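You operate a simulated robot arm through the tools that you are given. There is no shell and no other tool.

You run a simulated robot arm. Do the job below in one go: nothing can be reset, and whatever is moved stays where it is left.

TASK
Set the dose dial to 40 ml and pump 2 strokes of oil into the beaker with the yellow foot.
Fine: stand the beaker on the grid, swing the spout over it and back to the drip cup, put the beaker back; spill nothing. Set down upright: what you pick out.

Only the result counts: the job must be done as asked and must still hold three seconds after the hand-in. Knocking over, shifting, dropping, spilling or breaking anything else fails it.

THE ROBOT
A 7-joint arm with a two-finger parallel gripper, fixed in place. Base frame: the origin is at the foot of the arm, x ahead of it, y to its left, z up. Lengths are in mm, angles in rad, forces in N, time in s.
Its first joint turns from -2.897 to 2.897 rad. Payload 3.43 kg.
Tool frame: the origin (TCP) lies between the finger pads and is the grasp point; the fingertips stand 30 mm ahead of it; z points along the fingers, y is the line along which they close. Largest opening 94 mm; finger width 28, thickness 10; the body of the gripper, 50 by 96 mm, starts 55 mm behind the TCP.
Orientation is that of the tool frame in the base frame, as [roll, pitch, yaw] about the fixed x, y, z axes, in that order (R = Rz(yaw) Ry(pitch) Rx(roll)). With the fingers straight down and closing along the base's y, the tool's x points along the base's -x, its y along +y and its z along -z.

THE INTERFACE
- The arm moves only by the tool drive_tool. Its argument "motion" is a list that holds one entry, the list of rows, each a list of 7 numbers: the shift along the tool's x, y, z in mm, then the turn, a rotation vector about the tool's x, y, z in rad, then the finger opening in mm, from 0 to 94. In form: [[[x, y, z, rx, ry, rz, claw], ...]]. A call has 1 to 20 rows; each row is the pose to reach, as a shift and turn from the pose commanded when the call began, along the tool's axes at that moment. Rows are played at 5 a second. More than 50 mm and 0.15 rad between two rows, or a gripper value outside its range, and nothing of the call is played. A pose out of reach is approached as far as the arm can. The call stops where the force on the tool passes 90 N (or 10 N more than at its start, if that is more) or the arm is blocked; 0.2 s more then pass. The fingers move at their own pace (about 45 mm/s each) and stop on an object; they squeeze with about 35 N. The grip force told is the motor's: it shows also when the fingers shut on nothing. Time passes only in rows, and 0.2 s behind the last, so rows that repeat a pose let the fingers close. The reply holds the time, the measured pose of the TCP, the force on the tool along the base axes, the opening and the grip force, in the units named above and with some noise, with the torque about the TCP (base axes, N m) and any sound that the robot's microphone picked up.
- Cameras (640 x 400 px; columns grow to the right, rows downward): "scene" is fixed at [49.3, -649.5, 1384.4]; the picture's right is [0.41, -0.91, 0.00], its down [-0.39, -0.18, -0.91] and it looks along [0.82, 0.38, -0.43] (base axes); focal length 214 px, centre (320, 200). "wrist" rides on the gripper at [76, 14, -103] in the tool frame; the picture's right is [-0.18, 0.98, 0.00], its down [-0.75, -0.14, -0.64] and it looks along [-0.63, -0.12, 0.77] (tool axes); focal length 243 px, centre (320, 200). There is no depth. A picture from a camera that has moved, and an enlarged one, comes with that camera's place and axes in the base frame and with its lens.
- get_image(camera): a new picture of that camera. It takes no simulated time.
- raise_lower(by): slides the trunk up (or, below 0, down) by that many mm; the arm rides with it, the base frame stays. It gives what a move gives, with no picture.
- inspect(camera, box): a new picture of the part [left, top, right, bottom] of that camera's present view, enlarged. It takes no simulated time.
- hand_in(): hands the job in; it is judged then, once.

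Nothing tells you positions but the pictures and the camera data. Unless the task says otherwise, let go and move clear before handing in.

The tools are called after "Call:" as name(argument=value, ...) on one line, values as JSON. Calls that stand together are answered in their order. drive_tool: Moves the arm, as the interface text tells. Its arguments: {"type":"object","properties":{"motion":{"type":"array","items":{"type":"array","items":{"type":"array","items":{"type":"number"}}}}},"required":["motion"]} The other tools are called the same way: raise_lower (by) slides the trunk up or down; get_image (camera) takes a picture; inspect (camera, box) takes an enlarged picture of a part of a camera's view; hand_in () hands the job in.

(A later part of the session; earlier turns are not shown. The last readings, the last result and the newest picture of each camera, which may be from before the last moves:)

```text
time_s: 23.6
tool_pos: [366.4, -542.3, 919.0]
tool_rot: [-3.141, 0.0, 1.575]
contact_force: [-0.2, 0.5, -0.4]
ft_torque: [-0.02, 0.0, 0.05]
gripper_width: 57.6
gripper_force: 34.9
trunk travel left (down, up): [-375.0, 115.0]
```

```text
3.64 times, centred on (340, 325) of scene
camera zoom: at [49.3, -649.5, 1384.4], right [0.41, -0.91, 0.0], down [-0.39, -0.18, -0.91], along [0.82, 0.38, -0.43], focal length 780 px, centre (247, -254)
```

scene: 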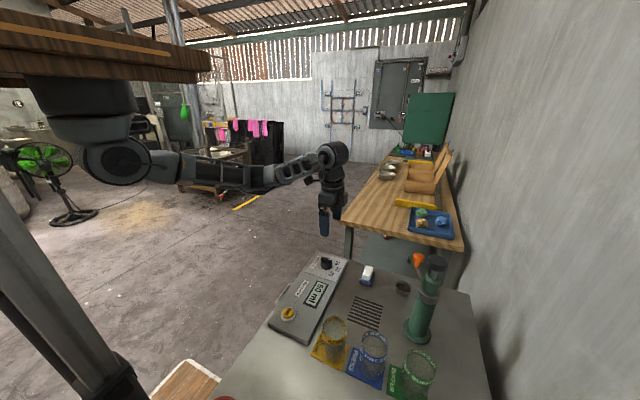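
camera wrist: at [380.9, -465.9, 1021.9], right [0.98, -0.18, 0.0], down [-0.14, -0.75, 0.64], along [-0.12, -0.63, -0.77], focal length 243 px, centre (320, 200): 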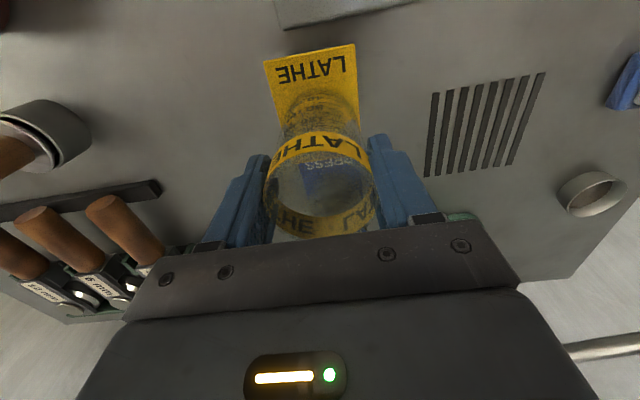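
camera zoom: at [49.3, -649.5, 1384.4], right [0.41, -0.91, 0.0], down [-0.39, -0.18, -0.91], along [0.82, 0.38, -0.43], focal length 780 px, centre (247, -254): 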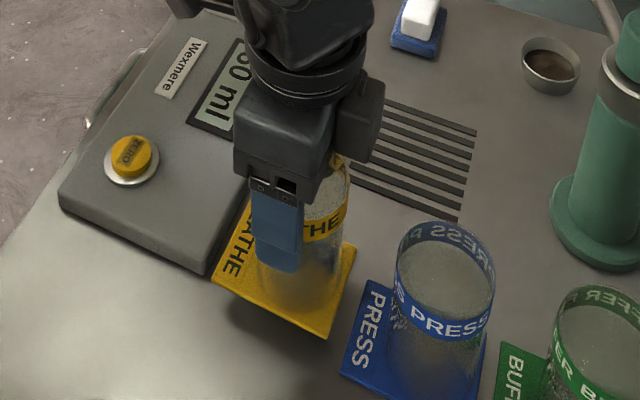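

The yellow plate came up with the beaker: it is the beaker's own foot. But the beaker seems lower in the fingers than before, so I look closely before anything moves.

Call:
inspect(camera="scene", box=[310, 310, 370, 375])

Call:
inspect(camera="wrist", box=[220, 20, 420, 250])

```text
6.15 times, centred on (340, 342) of scene
camera zoom: at [49.3, -649.5, 1384.4], right [0.41, -0.91, 0.0], down [-0.39, -0.18, -0.91], along [0.82, 0.38, -0.43], focal length 1320 px, centre (197, -677)
```

zoom: 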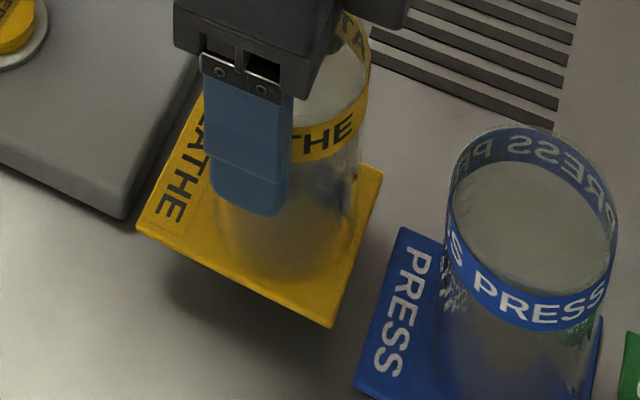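

```text
1.74 times, centred on (320, 135) of wrist
camera zoom: at [380.9, -465.9, 1021.9], right [0.98, -0.18, 0.0], down [-0.14, -0.75, 0.64], along [-0.12, -0.63, -0.77], focal length 422 px, centre (320, 313)
```

zoom: 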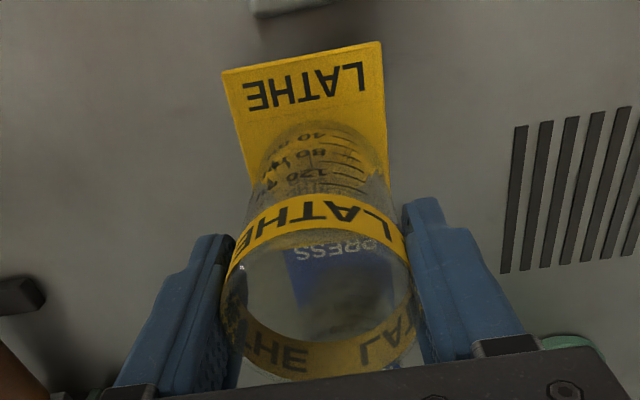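

It sits about 30 mm lower in the fingers than when gripped. I wait one short step to see whether it is still slipping.

Call:
drive_tool(motion=[[[0, 0, 0, 0, 0, 0, 0]]])

Call:
inspect(camera="scene", box=[310, 310, 370, 375])

Call:
inspect(camera="wrist", box=[220, 20, 420, 250])

```text
time_s: 24.0
tool_pos: [365.9, -542.5, 919.2]
tool_rot: [-3.141, 0.0, 1.573]
contact_force: [-0.3, 1.0, -0.3]
ft_torque: [-0.05, -0.02, -0.03]
gripper_width: 57.0
gripper_force: 35.1
trunk travel left (down, up): [-375.0, 115.0]
```

```text
6.15 times, centred on (340, 342) of scene
camera zoom: at [49.3, -649.5, 1384.4], right [0.41, -0.91, 0.0], down [-0.39, -0.18, -0.91], along [0.82, 0.38, -0.43], focal length 1320 px, centre (197, -677)
```

zoom: 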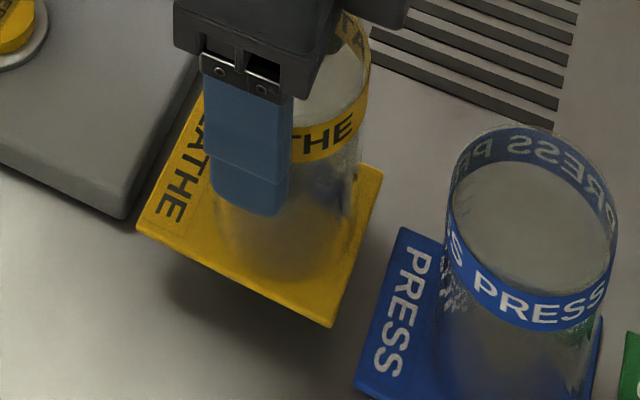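

```text
1.74 times, centred on (320, 135) of wrist
camera zoom: at [381.0, -465.9, 1021.8], right [0.98, -0.18, 0.0], down [-0.14, -0.75, 0.64], along [-0.12, -0.63, -0.77], focal length 422 px, centre (320, 313)
```

zoom: 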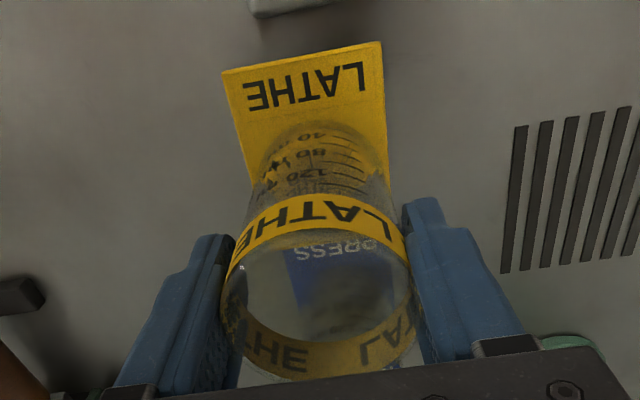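

It is stable now, gripped at the band with the foot about 30 mm above the bench. I carry it gently in x first, then in y, to over the grid.

Call:
drive_tool(motion=[[[0, 5, 0, 0, 0, 0, 30], [0, 15, 0, 0, 0, 0, 30], [0, 30, 0, 0, 0, 0, 30], [0, 48, 0, 0, 0, 0, 30], [0, 66, 0, 0, 0, 0, 30], [0, 84, 0, 0, 0, 0, 30], [-3, 102, 0, 0, 0, 0, 30], [-10, 118, 0, 0, 0, 0, 30], [-20, 132, 0, 0, 0, 0, 30], [-32, 140, 0, 0, 0, 0, 30], [-42, 142.5, 0, 0, 0, 0, 30], [-48, 142.5, 0, 0, 0, 0, 30], [-50, 142.5, 0, 0, 0, 0, 30]]])

Call:
get_image(camera="wrist")

Call:
inspect(camera="scene", box=[320, 240, 440, 360])

```text
time_s: 26.8
tool_pos: [510.3, -592.7, 920.9]
tool_rot: [3.142, 0.001, 1.574]
contact_force: [0.1, -0.4, -1.6]
ft_torque: [0.01, -0.06, -0.03]
gripper_width: 57.5
gripper_force: 34.9
trunk travel left (down, up): [-375.0, 115.0]
```

```text
taken
camera wrist: at [524.6, -516.0, 1022.6], right [0.98, -0.18, 0.0], down [-0.14, -0.75, 0.64], along [-0.12, -0.63, -0.77], focal length 243 px, centre (320, 200)
```

wrist: 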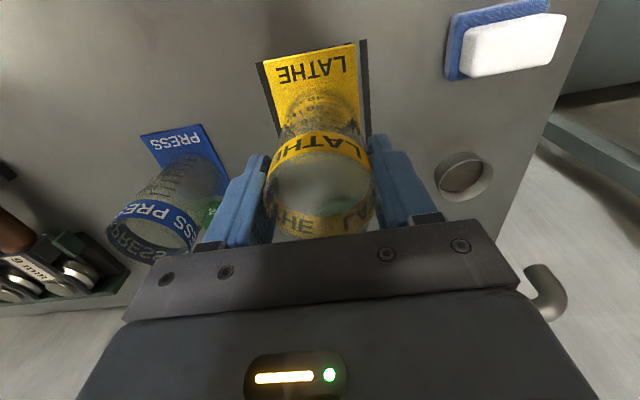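

```text
3.33 times, centred on (380, 300) of scene
camera zoom: at [49.3, -649.5, 1384.4], right [0.41, -0.91, 0.0], down [-0.39, -0.18, -0.91], along [0.82, 0.38, -0.43], focal length 715 px, centre (120, -133)
```

zoom: 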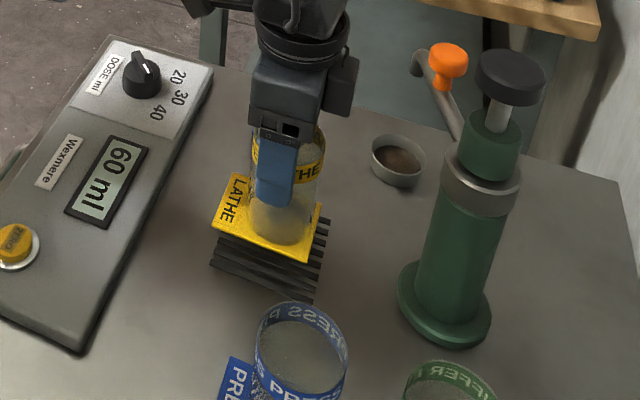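

The beaker is over the grid without further slip. I lower it slowly.

Call:
drive_tool(motion=[[[0, 0, 5, 0, 0, 0, 30], [0, 0, 12, 0, 0, 0, 30], [0, 0, 18, 0, 0, 0, 30], [0, 0, 23, 0, 0, 0, 30], [0, 0, 26, 0, 0, 0, 30], [0, 0, 28, 0, 0, 0, 30]]])

Call:
inspect(camera="scene", box=[340, 260, 420, 350])

```text
time_s: 28.2
tool_pos: [510.3, -592.6, 891.4]
tool_rot: [-3.141, -0.001, 1.575]
contact_force: [0.4, 0.1, -0.3]
ft_torque: [0.0, -0.01, 0.01]
gripper_width: 57.2
gripper_force: 35.3
trunk travel left (down, up): [-375.0, 115.0]
```

```text
4.44 times, centred on (380, 305) of scene
camera zoom: at [49.3, -649.5, 1384.4], right [0.41, -0.91, 0.0], down [-0.39, -0.18, -0.91], along [0.82, 0.38, -0.43], focal length 953 px, centre (53, -267)
```

zoom: 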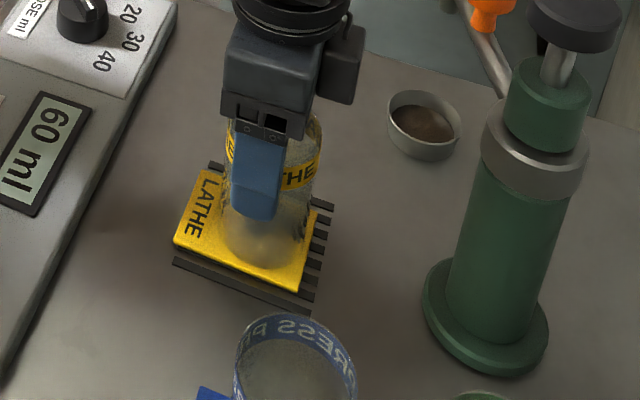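

It is close to the grid. I lower by a few mm more, watching the force.

Call:
drive_tool(motion=[[[0, 0, 1, 0, 0, 0, 30], [0, 0, 2, 0, 0, 0, 30]]])

Call:
inspect(camera="scene", box=[355, 285, 405, 335])

Call:
inspect(camera="wrist", box=[220, 20, 420, 250])

```text
time_s: 28.8
tool_pos: [509.6, -591.8, 890.4]
tool_rot: [3.141, 0.001, 1.576]
contact_force: [-0.4, -0.1, 2.5]
ft_torque: [0.23, -0.04, 0.01]
gripper_width: 57.3
gripper_force: 35.1
trunk travel left (down, up): [-375.0, 115.0]
```

```text
8.00 times, centred on (380, 310) of scene
camera zoom: at [49.3, -649.5, 1384.4], right [0.41, -0.91, 0.0], down [-0.39, -0.18, -0.91], along [0.82, 0.38, -0.43], focal length 1716 px, centre (-160, -680)
```

zoom: 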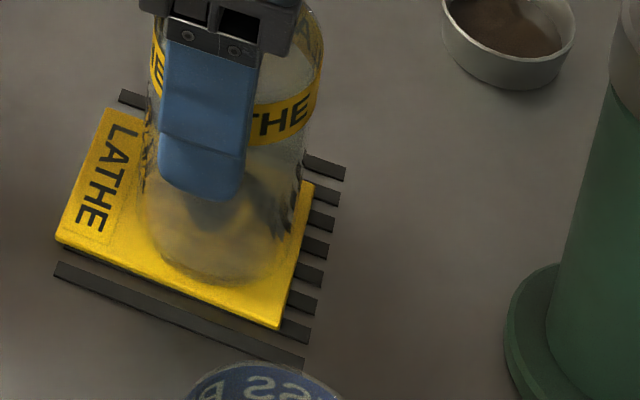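

```text
1.74 times, centred on (320, 135) of wrist
camera zoom: at [524.0, -516.0, 992.8], right [0.98, -0.18, 0.0], down [-0.14, -0.75, 0.64], along [-0.12, -0.63, -0.77], focal length 422 px, centre (320, 313)
```

zoom: 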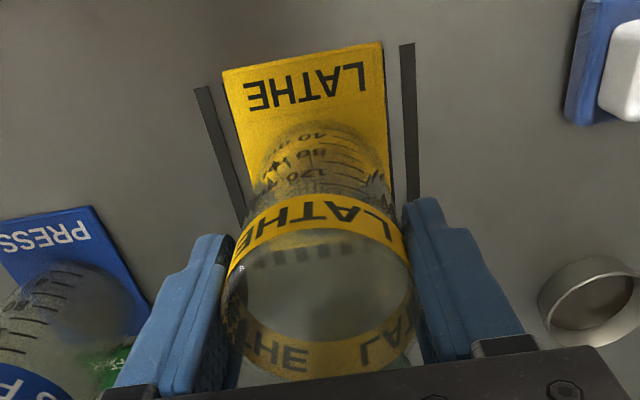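

The foot has touched the grid (2.5 N). I press 1 mm more, then open slowly and rise.

Call:
drive_tool(motion=[[[0, 0, 1, 0, 0, 0, 30], [0, 0, 1, 0, 0, 0, 56], [0, 0, 1, 0, 0, 0, 62], [0, 0, 1, 0, 0, 0, 75], [0, 0, 1, 0, 0, 0, 94], [0, 0, 1, 0, 0, 0, 94]]])

Call:
inspect(camera="scene", box=[345, 265, 415, 345])

Call:
get_image(camera="wrist")

```text
time_s: 30.2
tool_pos: [510.5, -592.2, 889.4]
tool_rot: [3.14, 0.001, 1.574]
contact_force: [-0.4, -0.4, 0.0]
ft_torque: [0.0, -0.02, 0.05]
gripper_width: 94.1
gripper_force: 0.1
trunk travel left (down, up): [-375.0, 115.0]
```

```text
5.00 times, centred on (380, 305) of scene
camera zoom: at [49.3, -649.5, 1384.4], right [0.41, -0.91, 0.0], down [-0.39, -0.18, -0.91], along [0.82, 0.38, -0.43], focal length 1072 px, centre (20, -325)
```

zoom: 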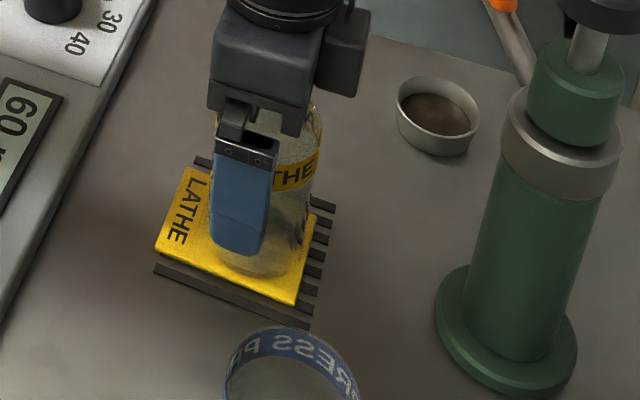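

```text
taken
camera wrist: at [524.2, -516.0, 991.0], right [0.98, -0.18, 0.0], down [-0.14, -0.75, 0.64], along [-0.12, -0.63, -0.77], focal length 243 px, centre (320, 200)
```

wrist: 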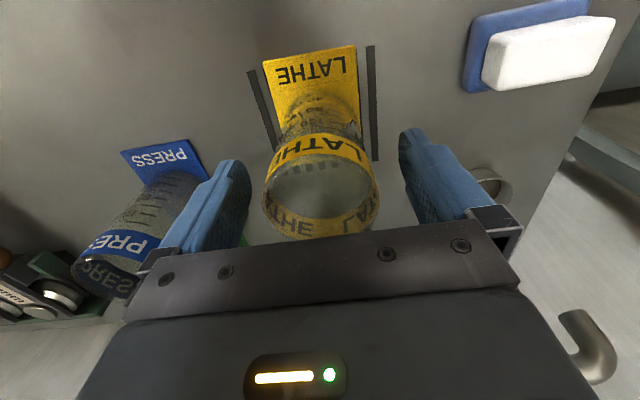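

The beaker stands upright on the grid. I rise straight up and look at the pump and spout.

Call:
drive_tool(motion=[[[0, 0, -15, 0, 0, 0, 94], [0, 0, -45, 0, 0, 0, 94], [0, 0, -85, 0, 0, 0, 94], [0, 0, -125, 0, 0, 0, 94], [0, 0, -170, 0, 0, 0, 94], [0, 0, -215, 0, 0, 0, 94], [40, 0, -260, 0, 0, 0, 94], [80, 0, -280, 0, 0, 0, 94], [120, 0, -290, 0, 0, 0, 94], [160, 0, -290, 0, 0, 0, 94]]])

Call:
get_image(camera="wrist")

Call:
get_image(camera="scene")

Call:
inspect(camera="scene", box=[380, 240, 460, 310])

```text
refused: row 7 steps farther than a row can; nothing moved
```

```text
taken
camera wrist: at [524.2, -516.0, 991.0], right [0.98, -0.18, 0.0], down [-0.14, -0.75, 0.64], along [-0.12, -0.63, -0.77], focal length 243 px, centre (320, 200)
```

wrist: 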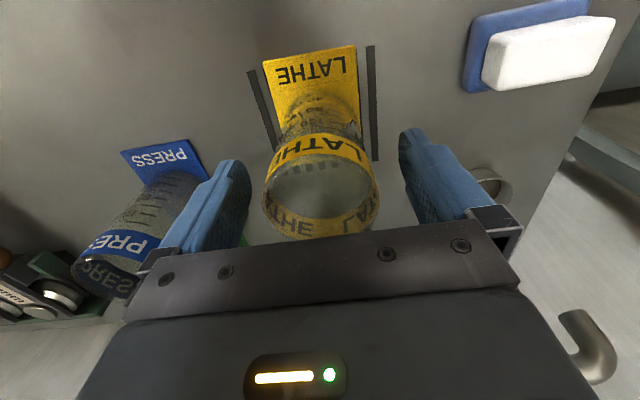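

```text
taken
```

scene: 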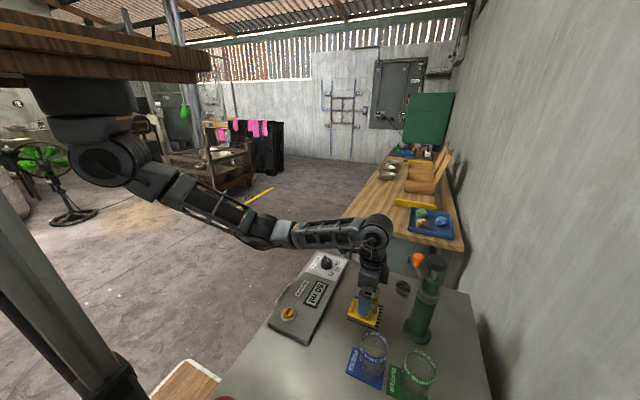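

```text
5.71 times, centred on (420, 275) of scene
camera zoom: at [49.3, -649.5, 1384.4], right [0.41, -0.91, 0.0], down [-0.39, -0.18, -0.91], along [0.82, 0.38, -0.43], focal length 1226 px, centre (-251, -229)
```

zoom: 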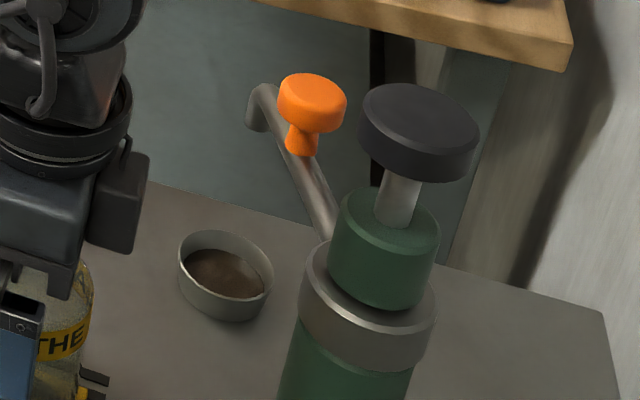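

I keep the steps shorter this time: up, then over to see the spout between the fingers.

Call:
drive_tool(motion=[[[0, 0, -15, 0, 0, 0, 94], [0, 0, -45, 0, 0, 0, 94], [0, 0, -85, 0, 0, 0, 94], [0, 0, -125, 0, 0, 0, 94], [0, 0, -170, 0, 0, 0, 94], [0, 0, -215, 0, 0, 0, 94], [10, 20, -250, 0, 0, 0, 94], [20, 50, -265, 0, 0, 0, 94], [30, 80, -265, 0, 0, 0, 94], [35, 95, -265, 0, 0, 0, 94]]])

Call:
get_image(camera="wrist")

Call:
inspect(camera="scene", box=[340, 240, 460, 350])

```text
time_s: 32.4
tool_pos: [605.8, -557.4, 1153.8]
tool_rot: [-3.141, 0.0, 1.572]
contact_force: [-0.6, -0.5, -0.4]
ft_torque: [0.02, -0.02, 0.01]
gripper_width: 94.0
gripper_force: 0.0
trunk travel left (down, up): [-375.0, 115.0]
```

```text
taken
camera wrist: at [619.7, -481.4, 1255.8], right [0.98, -0.18, 0.0], down [-0.14, -0.75, 0.64], along [-0.12, -0.63, -0.77], focal length 243 px, centre (320, 200)
```

wrist: 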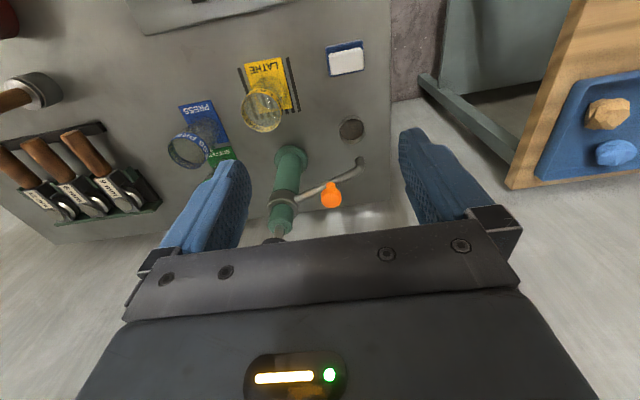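

```text
3.64 times, centred on (400, 295) of scene
camera zoom: at [49.3, -649.5, 1384.4], right [0.41, -0.91, 0.0], down [-0.39, -0.18, -0.91], along [0.82, 0.38, -0.43], focal length 780 px, centre (29, -146)
```

zoom: 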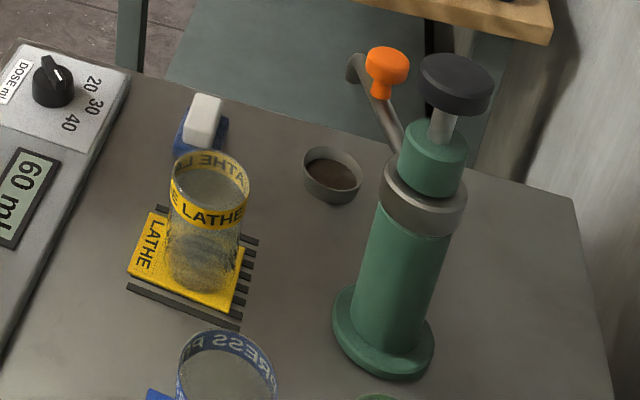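

Call:
inspect(camera="wrist", box=[220, 40, 400, 250])

Call:
inspect(camera="wrist", box=[260, 130, 380, 250])

```text
1.90 times, centred on (310, 145) of wrist
camera zoom: at [619.7, -481.4, 1255.8], right [0.98, -0.18, 0.0], down [-0.14, -0.75, 0.64], along [-0.12, -0.63, -0.77], focal length 462 px, centre (339, 305)
```

zoom: 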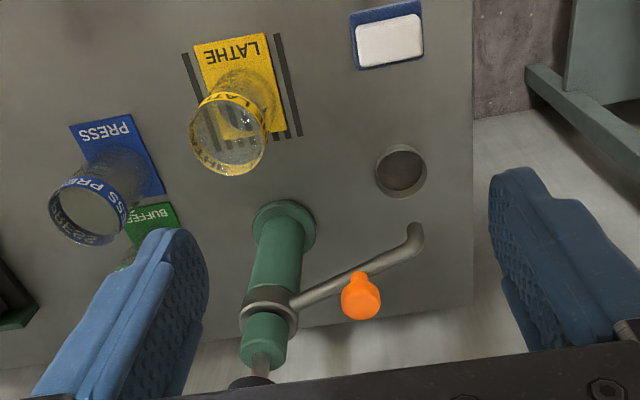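

```text
3.33 times, centred on (320, 190) of wrist
camera zoom: at [619.7, -481.4, 1255.8], right [0.98, -0.18, 0.0], down [-0.14, -0.75, 0.64], along [-0.12, -0.63, -0.77], focal length 809 px, centre (320, 233)
```

zoom: 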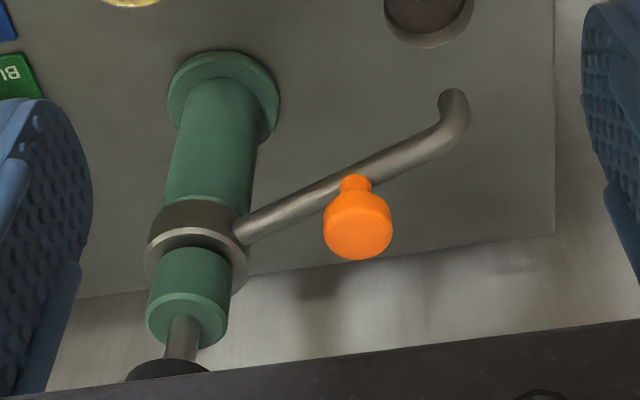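

From two views: pump axis about (510, -735), orange knob top at (595, -703, 988), spout outlet at (646, -685, 917), beaker centre at (510, -594). The spout must swing about 69° counter-clockwise. I turn the tool so that the fingers straddle the knob tangentially, and go above it.

Call:
drive_tool(motion=[[[-18, -2, 0, 0, 0, 0.14, 94], [-36, -4, 0, 0, 0, 0.28, 94], [-54, -6, 0, 0, 0, 0.42, 94], [-72, -8, 0, 0, 0, 0.56, 80], [-90, -10, 0, 0, 0, 0.7, 60], [-110, -11, 0, 0, 0, 0.84, 60], [-128, -11, 0, 0, 0, 0.98, 60], [-146, -11, 0, 0, 0, 1.12, 60], [-146, -11, 0, 0, 0, 1.12, 60]]])

Call:
get_image(camera="wrist")

Call:
get_image(camera="scene")

```text
time_s: 34.4
tool_pos: [593.8, -700.3, 1153.7]
tool_rot: [3.139, 0.0, 0.452]
contact_force: [0.8, -0.4, 0.1]
ft_torque: [0.01, 0.07, 0.0]
gripper_width: 60.2
gripper_force: 0.1
out of reach, approached as far as the arm can: row 8
trunk travel left (down, up): [-375.0, 115.0]
```

```text
taken
camera wrist: at [668.7, -679.9, 1256.8], right [0.26, -0.96, 0.0], down [-0.74, -0.2, 0.64], along [-0.62, -0.17, -0.77], focal length 243 px, centre (320, 200)
```

wrist: 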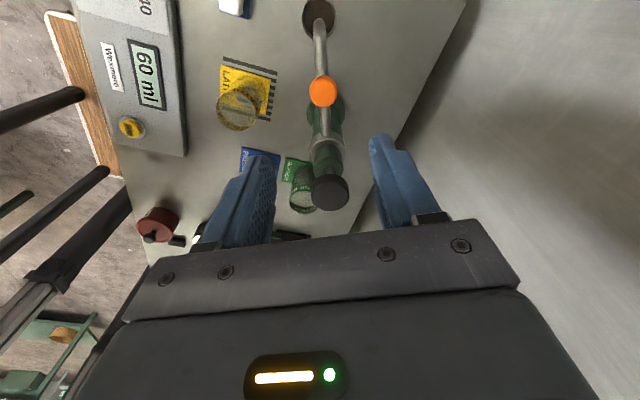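

```text
taken
```

scene: 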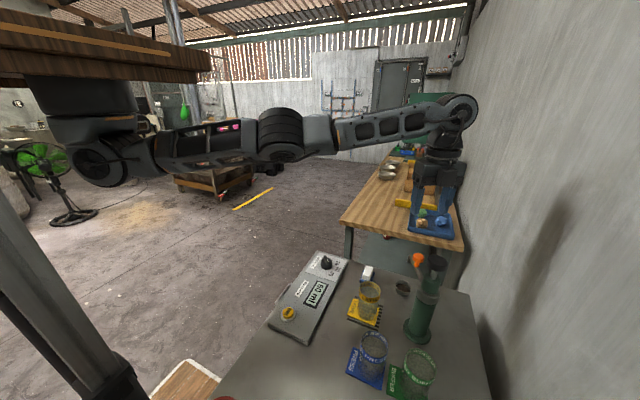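

The knob is right where computed (595.6, -702.4). I go down over it with the fingers 60 mm apart.

Call:
drive_tool(motion=[[[0, 0, 30, 0, 0, 0, 60], [0, 1, 60, 0, 0, 0, 60], [0.5, 2, 90, 0, 0, 0, 60], [0.5, 2.7, 110, 0, 0, 0, 60]]])

Call:
get_image(camera="wrist")

Call:
inspect(camera="scene", box=[370, 200, 470, 320])

```text
time_s: 35.4
tool_pos: [595.3, -704.6, 1043.3]
tool_rot: [3.141, -0.002, 0.456]
contact_force: [0.9, -0.5, 0.0]
ft_torque: [-0.05, -0.01, 0.0]
gripper_width: 60.2
gripper_force: 0.1
trunk travel left (down, up): [-375.0, 115.0]
```

```text
taken
camera wrist: at [670.2, -683.9, 1146.7], right [0.26, -0.96, 0.0], down [-0.74, -0.2, 0.64], along [-0.62, -0.17, -0.77], focal length 243 px, centre (320, 200)
```

wrist: 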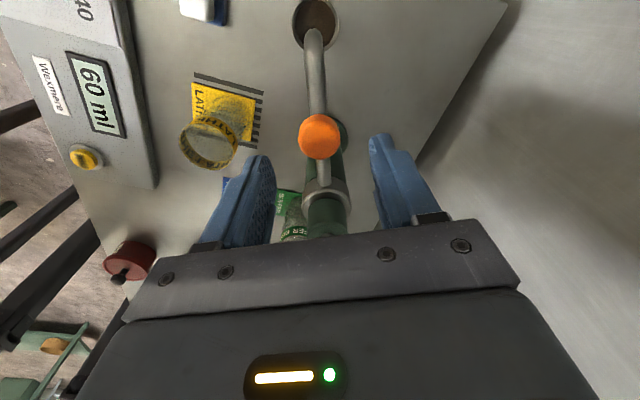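

```text
3.33 times, centred on (420, 260) of scene
camera zoom: at [49.3, -649.5, 1384.4], right [0.41, -0.91, 0.0], down [-0.39, -0.18, -0.91], along [0.82, 0.38, -0.43], focal length 715 px, centre (-13, 0)
```

zoom: 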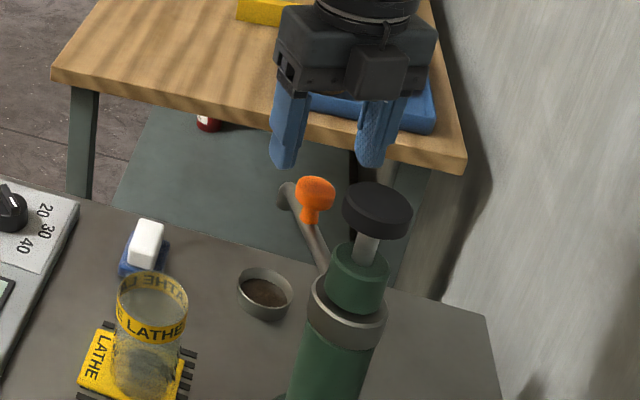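

The knob is centred between the fingers. I go down to z about 1000 and narrow the fingers to a loose cage.

Call:
drive_tool(motion=[[[1, -1, 15, 0, 0, 0, 60], [1.5, -1.5, 30, 0, 0, 0, 60], [1.5, -1.5, 42, 0, 0, 0, 60], [1.5, -1.5, 44, 0, 0, 0, 50], [1.5, -1.5, 44, 0, 0, 0, 40], [1.5, -1.5, 44, 0, 0, 0, 36], [1.5, -1.5, 44, 0, 0, 0, 36]]])

Call:
get_image(camera="wrist")

Call:
inspect(camera="scene", box=[390, 220, 450, 290])

```text
time_s: 37.0
tool_pos: [595.4, -703.0, 999.5]
tool_rot: [3.141, 0.002, 0.453]
contact_force: [0.2, 0.7, 1.3]
ft_torque: [0.01, 0.01, 0.02]
gripper_width: 36.5
gripper_force: 0.0
trunk travel left (down, up): [-375.0, 115.0]
```

```text
taken
camera wrist: at [671.2, -682.5, 1102.3], right [0.27, -0.96, 0.0], down [-0.74, -0.2, 0.64], along [-0.62, -0.17, -0.77], focal length 243 px, centre (320, 200)
```

wrist: 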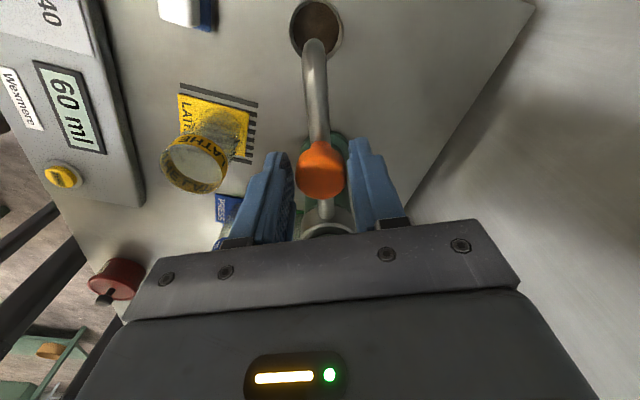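

```text
5.71 times, centred on (420, 255) of scene
camera zoom: at [49.3, -649.5, 1384.4], right [0.41, -0.91, 0.0], down [-0.39, -0.18, -0.91], along [0.82, 0.38, -0.43], focal length 1226 px, centre (-251, -114)
```

zoom: 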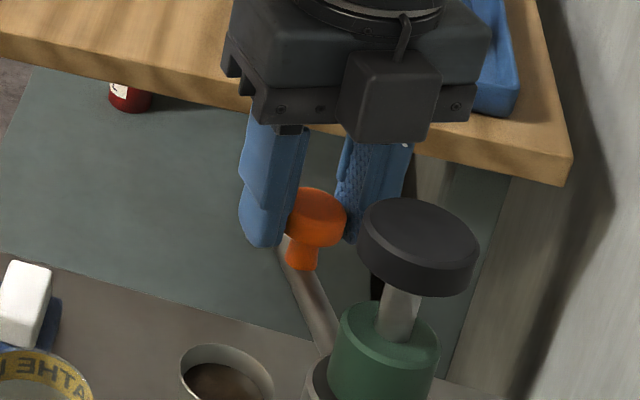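

The knob is caged. I swing it along the arc about the pump axis, first half the way.

Call:
drive_tool(motion=[[[0.4, -9.5, 0, 0, 0, -0.1033, 36], [-0.2, -19.05, 0, 0, 0, -0.2065, 36], [-1.8, -28.5, 0, 0, 0, -0.3098, 36], [-4.3, -37.7, 0, 0, 0, -0.4131, 36], [-7.7, -46.55, 0, 0, 0, -0.5164, 36], [-12.1, -55.0, 0, 0, 0, -0.6196, 36]]])

Call:
get_image(camera="wrist")

Call:
inspect(camera="scene", box=[340, 220, 460, 340])

```text
time_s: 38.4
tool_pos: [579.5, -706.8, 994.2]
tool_rot: [-3.139, -0.002, 1.074]
contact_force: [1.7, -0.2, -0.5]
ft_torque: [0.01, -0.03, -0.02]
gripper_width: 36.4
gripper_force: 0.5
out of reach, approached as far as the arm can: row 1, 2, 3, 4, 5, 6
trunk travel left (down, up): [-375.0, 115.0]
```

```text
taken
camera wrist: at [629.8, -646.8, 1097.9], right [0.78, -0.63, 0.0], down [-0.48, -0.6, 0.64], along [-0.41, -0.5, -0.77], focal length 243 px, centre (320, 200)
```

wrist: 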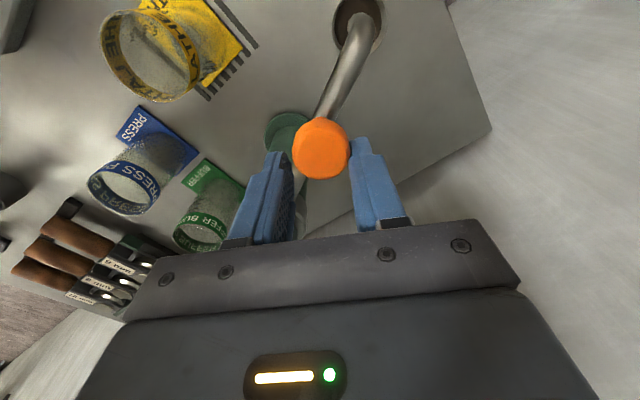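

```text
3.33 times, centred on (400, 280) of scene
camera zoom: at [49.3, -649.5, 1384.4], right [0.41, -0.91, 0.0], down [-0.39, -0.18, -0.91], along [0.82, 0.38, -0.43], focal length 715 px, centre (53, -67)
```

zoom: 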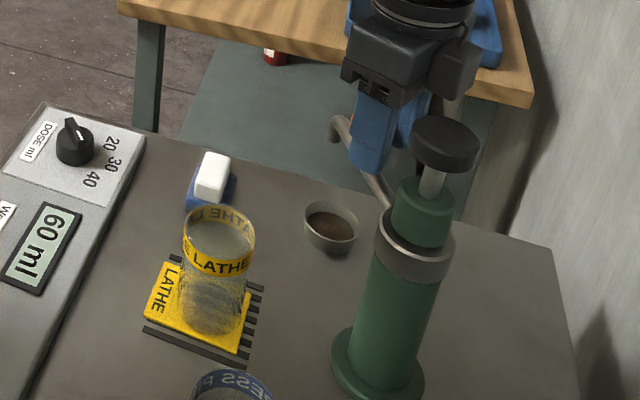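

The arm could not follow the arc (a joint limit, not the radius), though the spout moved only about 7°. I look at the arm's posture before choosing how to go on.

Call:
get_image(camera="scene")

Call:
inspect(camera="scene", box=[0, 30, 480, 330])

```text
taken
```

scene: 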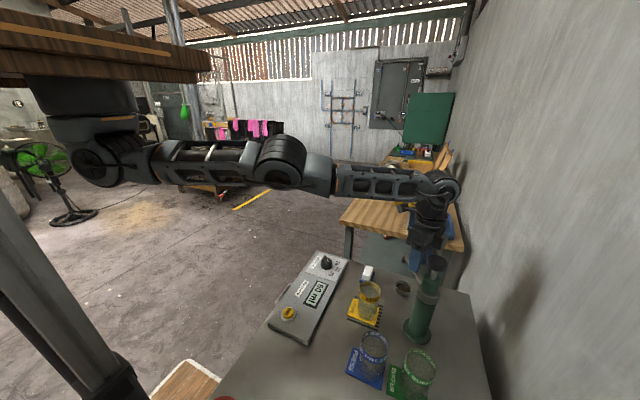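

```text
1.33 times, centred on (240, 180) of scene
camera zoom: at [49.3, -649.5, 1384.4], right [0.41, -0.91, 0.0], down [-0.39, -0.18, -0.91], along [0.82, 0.38, -0.43], focal length 286 px, centre (427, 227)
```

zoom: 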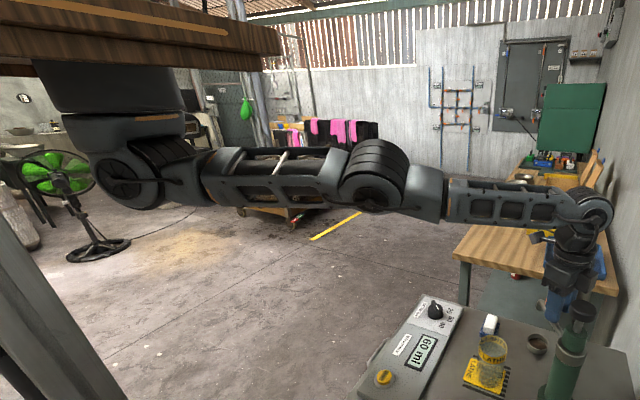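

The arm is almost fully stretched there, so it sits at a singular posture. I first lift clear of the knob with the trunk, then test moving inward.

Call:
raise_lower(by=70)

Call:
inspect(camera="scene", box=[340, 200, 460, 320])

Call:
get_image(camera="wrist")

```text
time_s: 39.5
tool_pos: [580.0, -707.8, 1063.8]
tool_rot: [-3.141, -0.003, 1.075]
contact_force: [0.0, 0.0, 0.1]
ft_torque: [0.03, -0.01, 0.01]
gripper_width: 36.1
gripper_force: 0.0
trunk travel left (down, up): [-445.0, 45.0]
```

```text
3.33 times, centred on (400, 260) of scene
camera zoom: at [49.3, -649.5, 1384.4], right [0.41, -0.91, 0.0], down [-0.39, -0.18, -0.91], along [0.82, 0.38, -0.43], focal length 715 px, centre (53, 0)
```

zoom: 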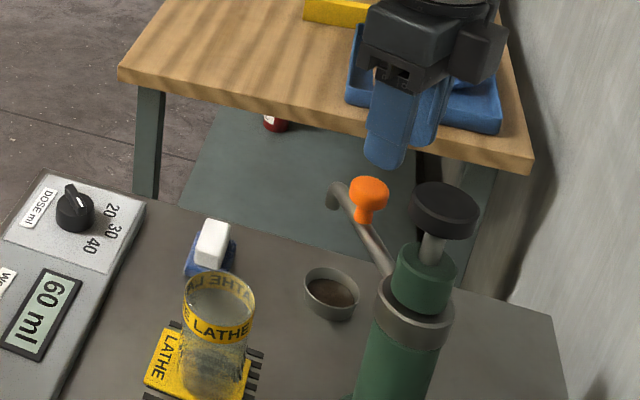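

```text
taken
camera wrist: at [630.2, -646.7, 1167.9], right [0.78, -0.63, 0.0], down [-0.48, -0.6, 0.64], along [-0.41, -0.5, -0.77], focal length 243 px, centre (320, 200)
```

wrist: 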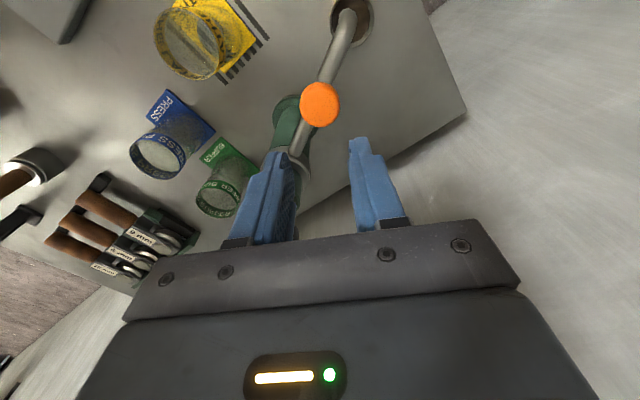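

The fingers are clear of the knob and the spout is over the cup's edge side. I test an inward and upward motion.

Call:
drive_tool(motion=[[[0, 0, -15, 0, 0, 0, 60], [5, -9, -30, 0, 0, 0, 60], [15, -24, -46, 0, 0, 0, 60], [28, -45, -46, 0, 0, 0, 60], [41, -66, -46, 0, 0, 0, 60], [53.6, -85.9, -46, 0, 0, 0, 60]]])

Call:
get_image(camera="scene")

```text
time_s: 40.9
tool_pos: [575.6, -710.4, 1110.3]
tool_rot: [-3.139, -0.003, 1.074]
contact_force: [-0.4, 0.0, 0.1]
ft_torque: [-0.04, -0.02, 0.0]
gripper_width: 60.1
gripper_force: 0.1
out of reach, approached as far as the arm can: row 2, 3, 4, 5, 6
trunk travel left (down, up): [-445.0, 45.0]
```

```text
taken
```

scene: 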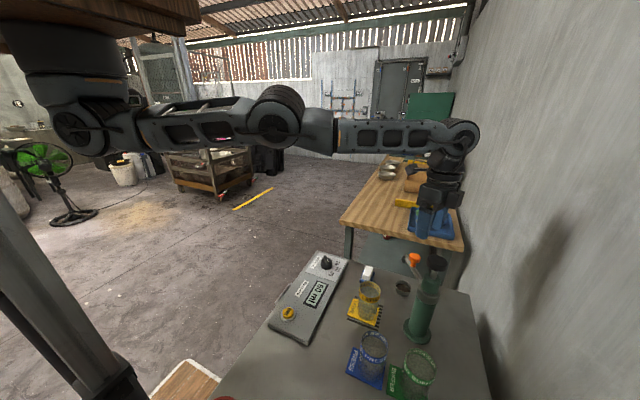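

Up and down works, inward does not: the elbow sits past its straight point. I try stretching fully outward first and then coming inward.

Call:
drive_tool(motion=[[[-7, 18, 0, 0, 0, 0, 60], [-14, 37, 0, 0, 0, 0, 60], [-14, 37, 0, 0, 0, 0, 60]]])

Call:
get_image(camera="scene")

```text
time_s: 41.7
tool_pos: [583.4, -712.0, 1111.1]
tool_rot: [-3.141, -0.001, 1.072]
contact_force: [-0.2, -0.3, -0.4]
ft_torque: [0.0, -0.01, 0.03]
gripper_width: 60.1
gripper_force: 0.1
out of reach, approached as far as the arm can: row 1, 2, 3
trunk travel left (down, up): [-445.0, 45.0]
```

```text
taken
```

scene: 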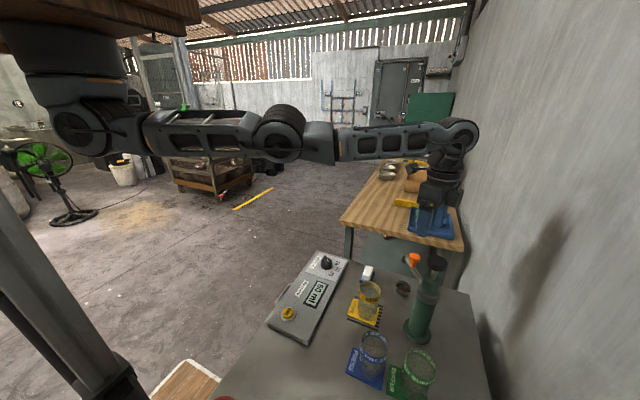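

The radius limit at this height is about 920 mm. From the fully stretched pose I now command straight inward.

Call:
drive_tool(motion=[[[15, -40, 0, 0, 0, 0, 60], [30, -80, 0, 0, 0, 0, 60], [45, -120, 0, 0, 0, 0, 60], [45, -120, 0, 0, 0, 0, 60]]])

```text
time_s: 42.7
tool_pos: [501.5, -612.6, 1111.0]
tool_rot: [-3.137, -0.003, 1.073]
contact_force: [0.3, -1.1, 0.0]
ft_torque: [-0.02, -0.01, 0.01]
gripper_width: 60.0
gripper_force: 0.1
trunk travel left (down, up): [-445.0, 45.0]
```

That worked: the elbow is back on its good side. More trunk height gives more reach at the knob's level, so I raise the trunk and look at the spout again.

Call:
raise_lower(by=44)

Call:
get_image(camera="wrist")

Call:
inspect(camera="scene", box=[380, 230, 460, 310])

```text
time_s: 43.5
tool_pos: [501.9, -613.3, 1154.6]
tool_rot: [-3.141, -0.003, 1.074]
contact_force: [0.6, 0.9, 0.7]
ft_torque: [0.01, 0.0, 0.05]
gripper_width: 59.9
gripper_force: 0.1
trunk travel left (down, up): [-489.0, 1.0]
```

```text
taken
camera wrist: at [551.7, -553.1, 1257.3], right [0.78, -0.63, 0.0], down [-0.48, -0.6, 0.64], along [-0.41, -0.5, -0.77], focal length 243 px, centre (320, 200)
```

wrist: 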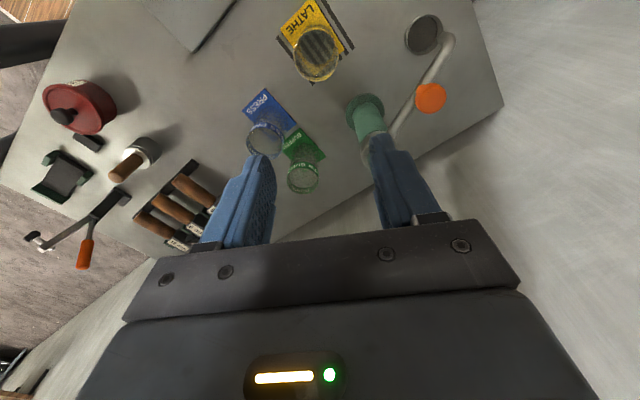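

```text
5.00 times, centred on (420, 270) of scene
camera zoom: at [49.3, -649.5, 1384.4], right [0.41, -0.91, 0.0], down [-0.39, -0.18, -0.91], along [0.82, 0.38, -0.43], focal length 1072 px, centre (-180, -150)
```

zoom: 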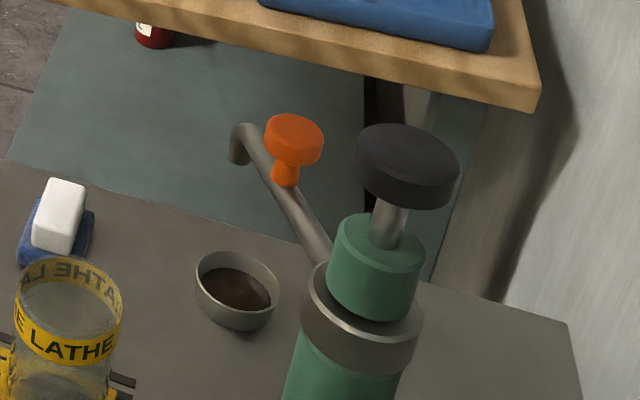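

The knob is now at (592, -693). I approach it again at a lower height, staying on the good side of the reach.

Call:
drive_tool(motion=[[[0, 0, 30, 0, 0, 0, 60], [0, 0, 60, 0, 0, 0, 60], [-4, 15, 90, 0, 0, 0, 60], [-9, 40, 105, 0, 0, 0, 60], [-16, 70, 110, 0, 0, 0, 60], [-22, 95, 112, 0, 0, 0, 60], [-27.5, 117.3, 113, 0, 0, 0, 60], [-27.5, 117.3, 113, 0, 0, 0, 60]]])

Call:
get_image(camera="wrist")

Call:
inspect(camera="scene", box=[380, 200, 470, 300])

```text
time_s: 45.4
tool_pos: [592.8, -695.7, 1041.3]
tool_rot: [-3.14, 0.001, 1.072]
contact_force: [0.1, -0.3, 0.3]
ft_torque: [0.01, -0.01, 0.0]
gripper_width: 60.2
gripper_force: 0.0
trunk travel left (down, up): [-489.0, 1.0]
```

```text
taken
camera wrist: at [641.7, -634.9, 1144.4], right [0.77, -0.63, 0.0], down [-0.48, -0.59, 0.64], along [-0.41, -0.5, -0.77], focal length 243 px, centre (320, 200)
```

wrist: 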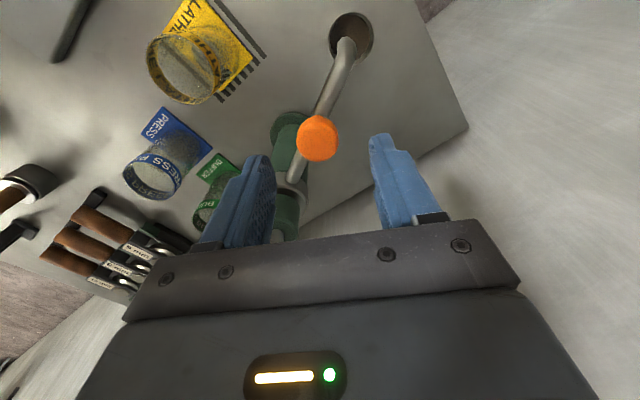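

```text
4.00 times, centred on (425, 250) of scene
camera zoom: at [49.3, -649.5, 1384.4], right [0.41, -0.91, 0.0], down [-0.39, -0.18, -0.91], along [0.82, 0.38, -0.43], focal length 858 px, centre (-100, 0)
```

zoom: 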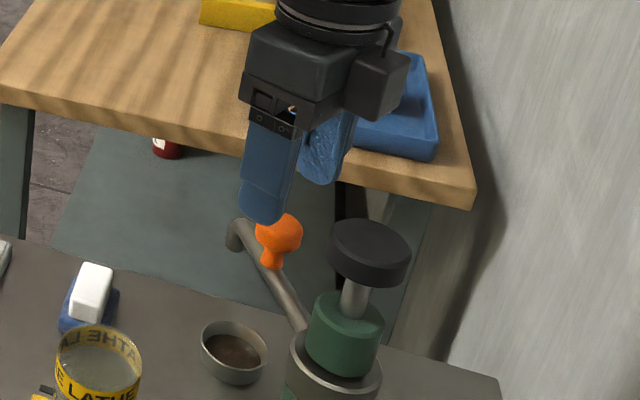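

In place without complaint. I lower over the knob and narrow the fingers.

Call:
drive_tool(motion=[[[1.5, -1, 15, 0, 0, 0, 60], [2.6, -1.4, 30, 0, 0, 0, 60], [2.6, -1.4, 41, 0, 0, 0, 55], [2.6, -1.4, 42, 0, 0, 0, 45], [2.6, -1.4, 42, 0, 0, 0, 36], [2.6, -1.4, 42, 0, 0, 0, 36]]])

Call:
get_image(camera="wrist")

```text
time_s: 46.8
tool_pos: [591.1, -688.3, 998.6]
tool_rot: [-3.141, -0.001, 1.073]
contact_force: [0.3, 0.4, 1.2]
ft_torque: [-0.02, 0.01, 0.01]
gripper_width: 36.1
gripper_force: 0.0
trunk travel left (down, up): [-489.0, 1.0]
```

```text
taken
camera wrist: at [640.5, -627.4, 1102.0], right [0.78, -0.63, 0.0], down [-0.48, -0.6, 0.64], along [-0.41, -0.5, -0.77], focal length 243 px, centre (320, 200)
```

wrist: 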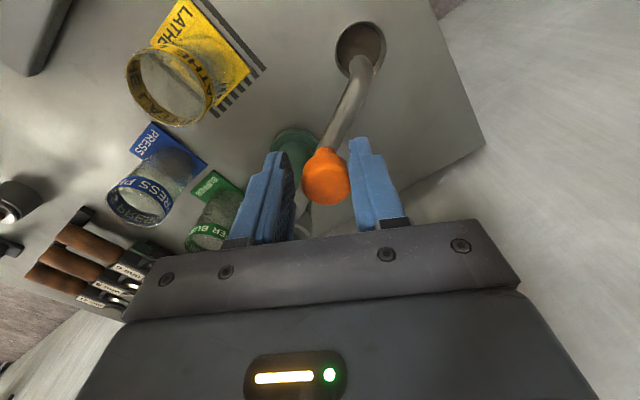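

The knob is caged again. I swing along the arc with the tool turning part of the way, first half.

Call:
drive_tool(motion=[[[4.2, -9.3, 0, 0, 0, -0.067, 36], [8.0, -18.6, 0, 0, 0, -0.134, 36], [10.8, -28.4, 0, 0, 0, -0.201, 36], [12.5, -38.3, 0, 0, 0, -0.268, 36], [13.1, -48.4, 0, 0, 0, -0.335, 36]]])

Call:
get_image(camera="wrist")

Call:
inspect(camera="scene", box=[340, 220, 460, 340])

```text
time_s: 48.0
tool_pos: [556.4, -656.0, 1000.8]
tool_rot: [-3.139, -0.003, 1.41]
contact_force: [-0.2, 0.6, -1.0]
ft_torque: [-0.01, -0.01, -0.02]
gripper_width: 35.7
gripper_force: 0.0
trunk travel left (down, up): [-489.0, 1.0]
```

```text
taken
camera wrist: at [583.0, -582.7, 1103.0], right [0.94, -0.34, 0.0], down [-0.26, -0.72, 0.64], along [-0.22, -0.6, -0.77], focal length 243 px, centre (320, 200)
```

wrist: 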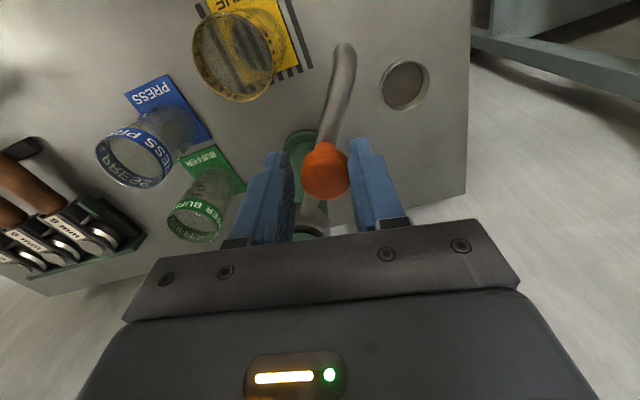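

```text
3.33 times, centred on (400, 280) of scene
camera zoom: at [49.3, -649.5, 1384.4], right [0.41, -0.91, 0.0], down [-0.39, -0.18, -0.91], along [0.82, 0.38, -0.43], focal length 715 px, centre (53, -67)
```

zoom: 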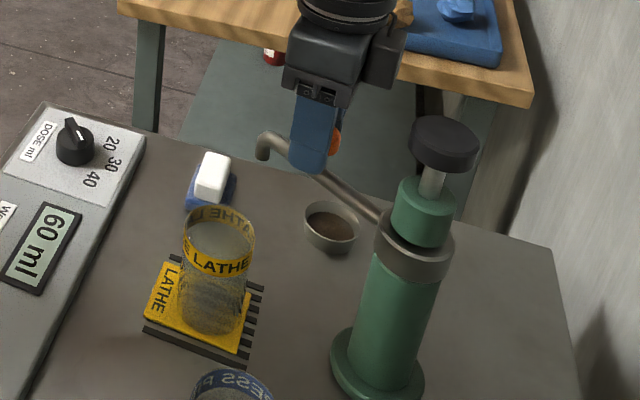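

The spout follows well. I do the second half.

Call:
drive_tool(motion=[[[2.9, -9.7, 0, 0, 0, -0.067, 36], [4.7, -19.65, 0, 0, 0, -0.134, 36], [5.4, -29.7, 0, 0, 0, -0.201, 36], [5.0, -39.8, 0, 0, 0, -0.268, 36], [3.55, -49.85, 0, 0, 0, -0.335, 36]]])

Call:
get_image(camera="wrist")

Call:
inspect(camera="scene", box=[340, 230, 440, 330])

Call:
inspect(camera="wrist", box=[230, 20, 400, 220])

```text
time_s: 49.1
tool_pos: [506.4, -644.1, 999.5]
tool_rot: [-3.14, -0.004, 1.744]
contact_force: [-0.3, -0.3, 0.0]
ft_torque: [-0.02, 0.02, -0.06]
gripper_width: 36.0
gripper_force: 0.1
trunk travel left (down, up): [-489.0, 1.0]
```

```text
taken
camera wrist: at [508.6, -565.6, 1103.0], right [1.0, -0.01, 0.0], down [-0.01, -0.77, 0.64], along [-0.01, -0.64, -0.77], focal length 243 px, centre (320, 200)
```

wrist: 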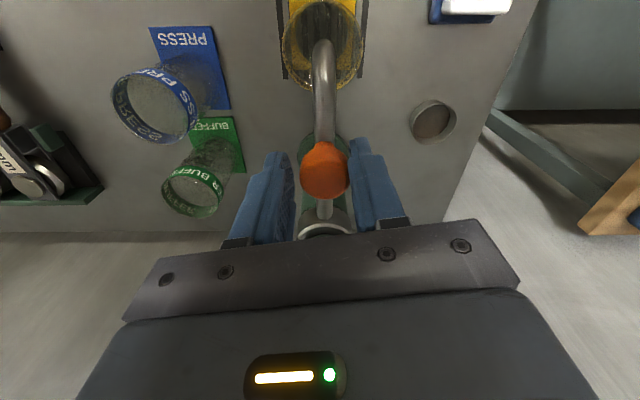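

```text
4.00 times, centred on (390, 280) of scene
camera zoom: at [49.3, -649.5, 1384.4], right [0.41, -0.91, 0.0], down [-0.39, -0.18, -0.91], along [0.82, 0.38, -0.43], focal length 858 px, centre (40, -120)
```

zoom: 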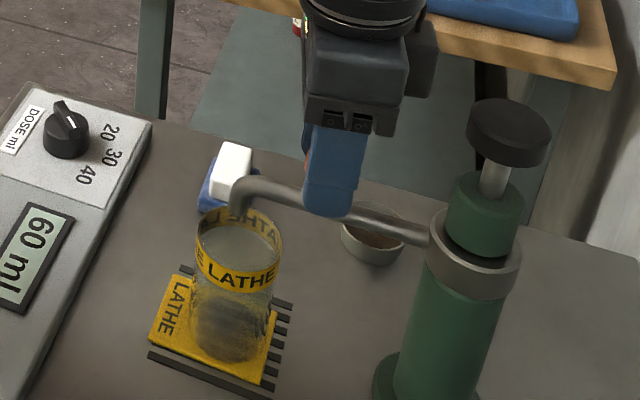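

```text
2.00 times, centred on (315, 120) of wrist
camera zoom: at [508.6, -565.6, 1103.0], right [1.0, -0.01, 0.0], down [-0.01, -0.77, 0.64], along [-0.01, -0.64, -0.77], focal length 485 px, centre (330, 360)
```

zoom: 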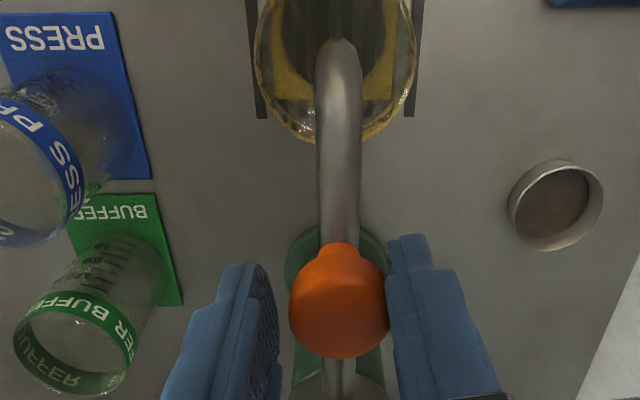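

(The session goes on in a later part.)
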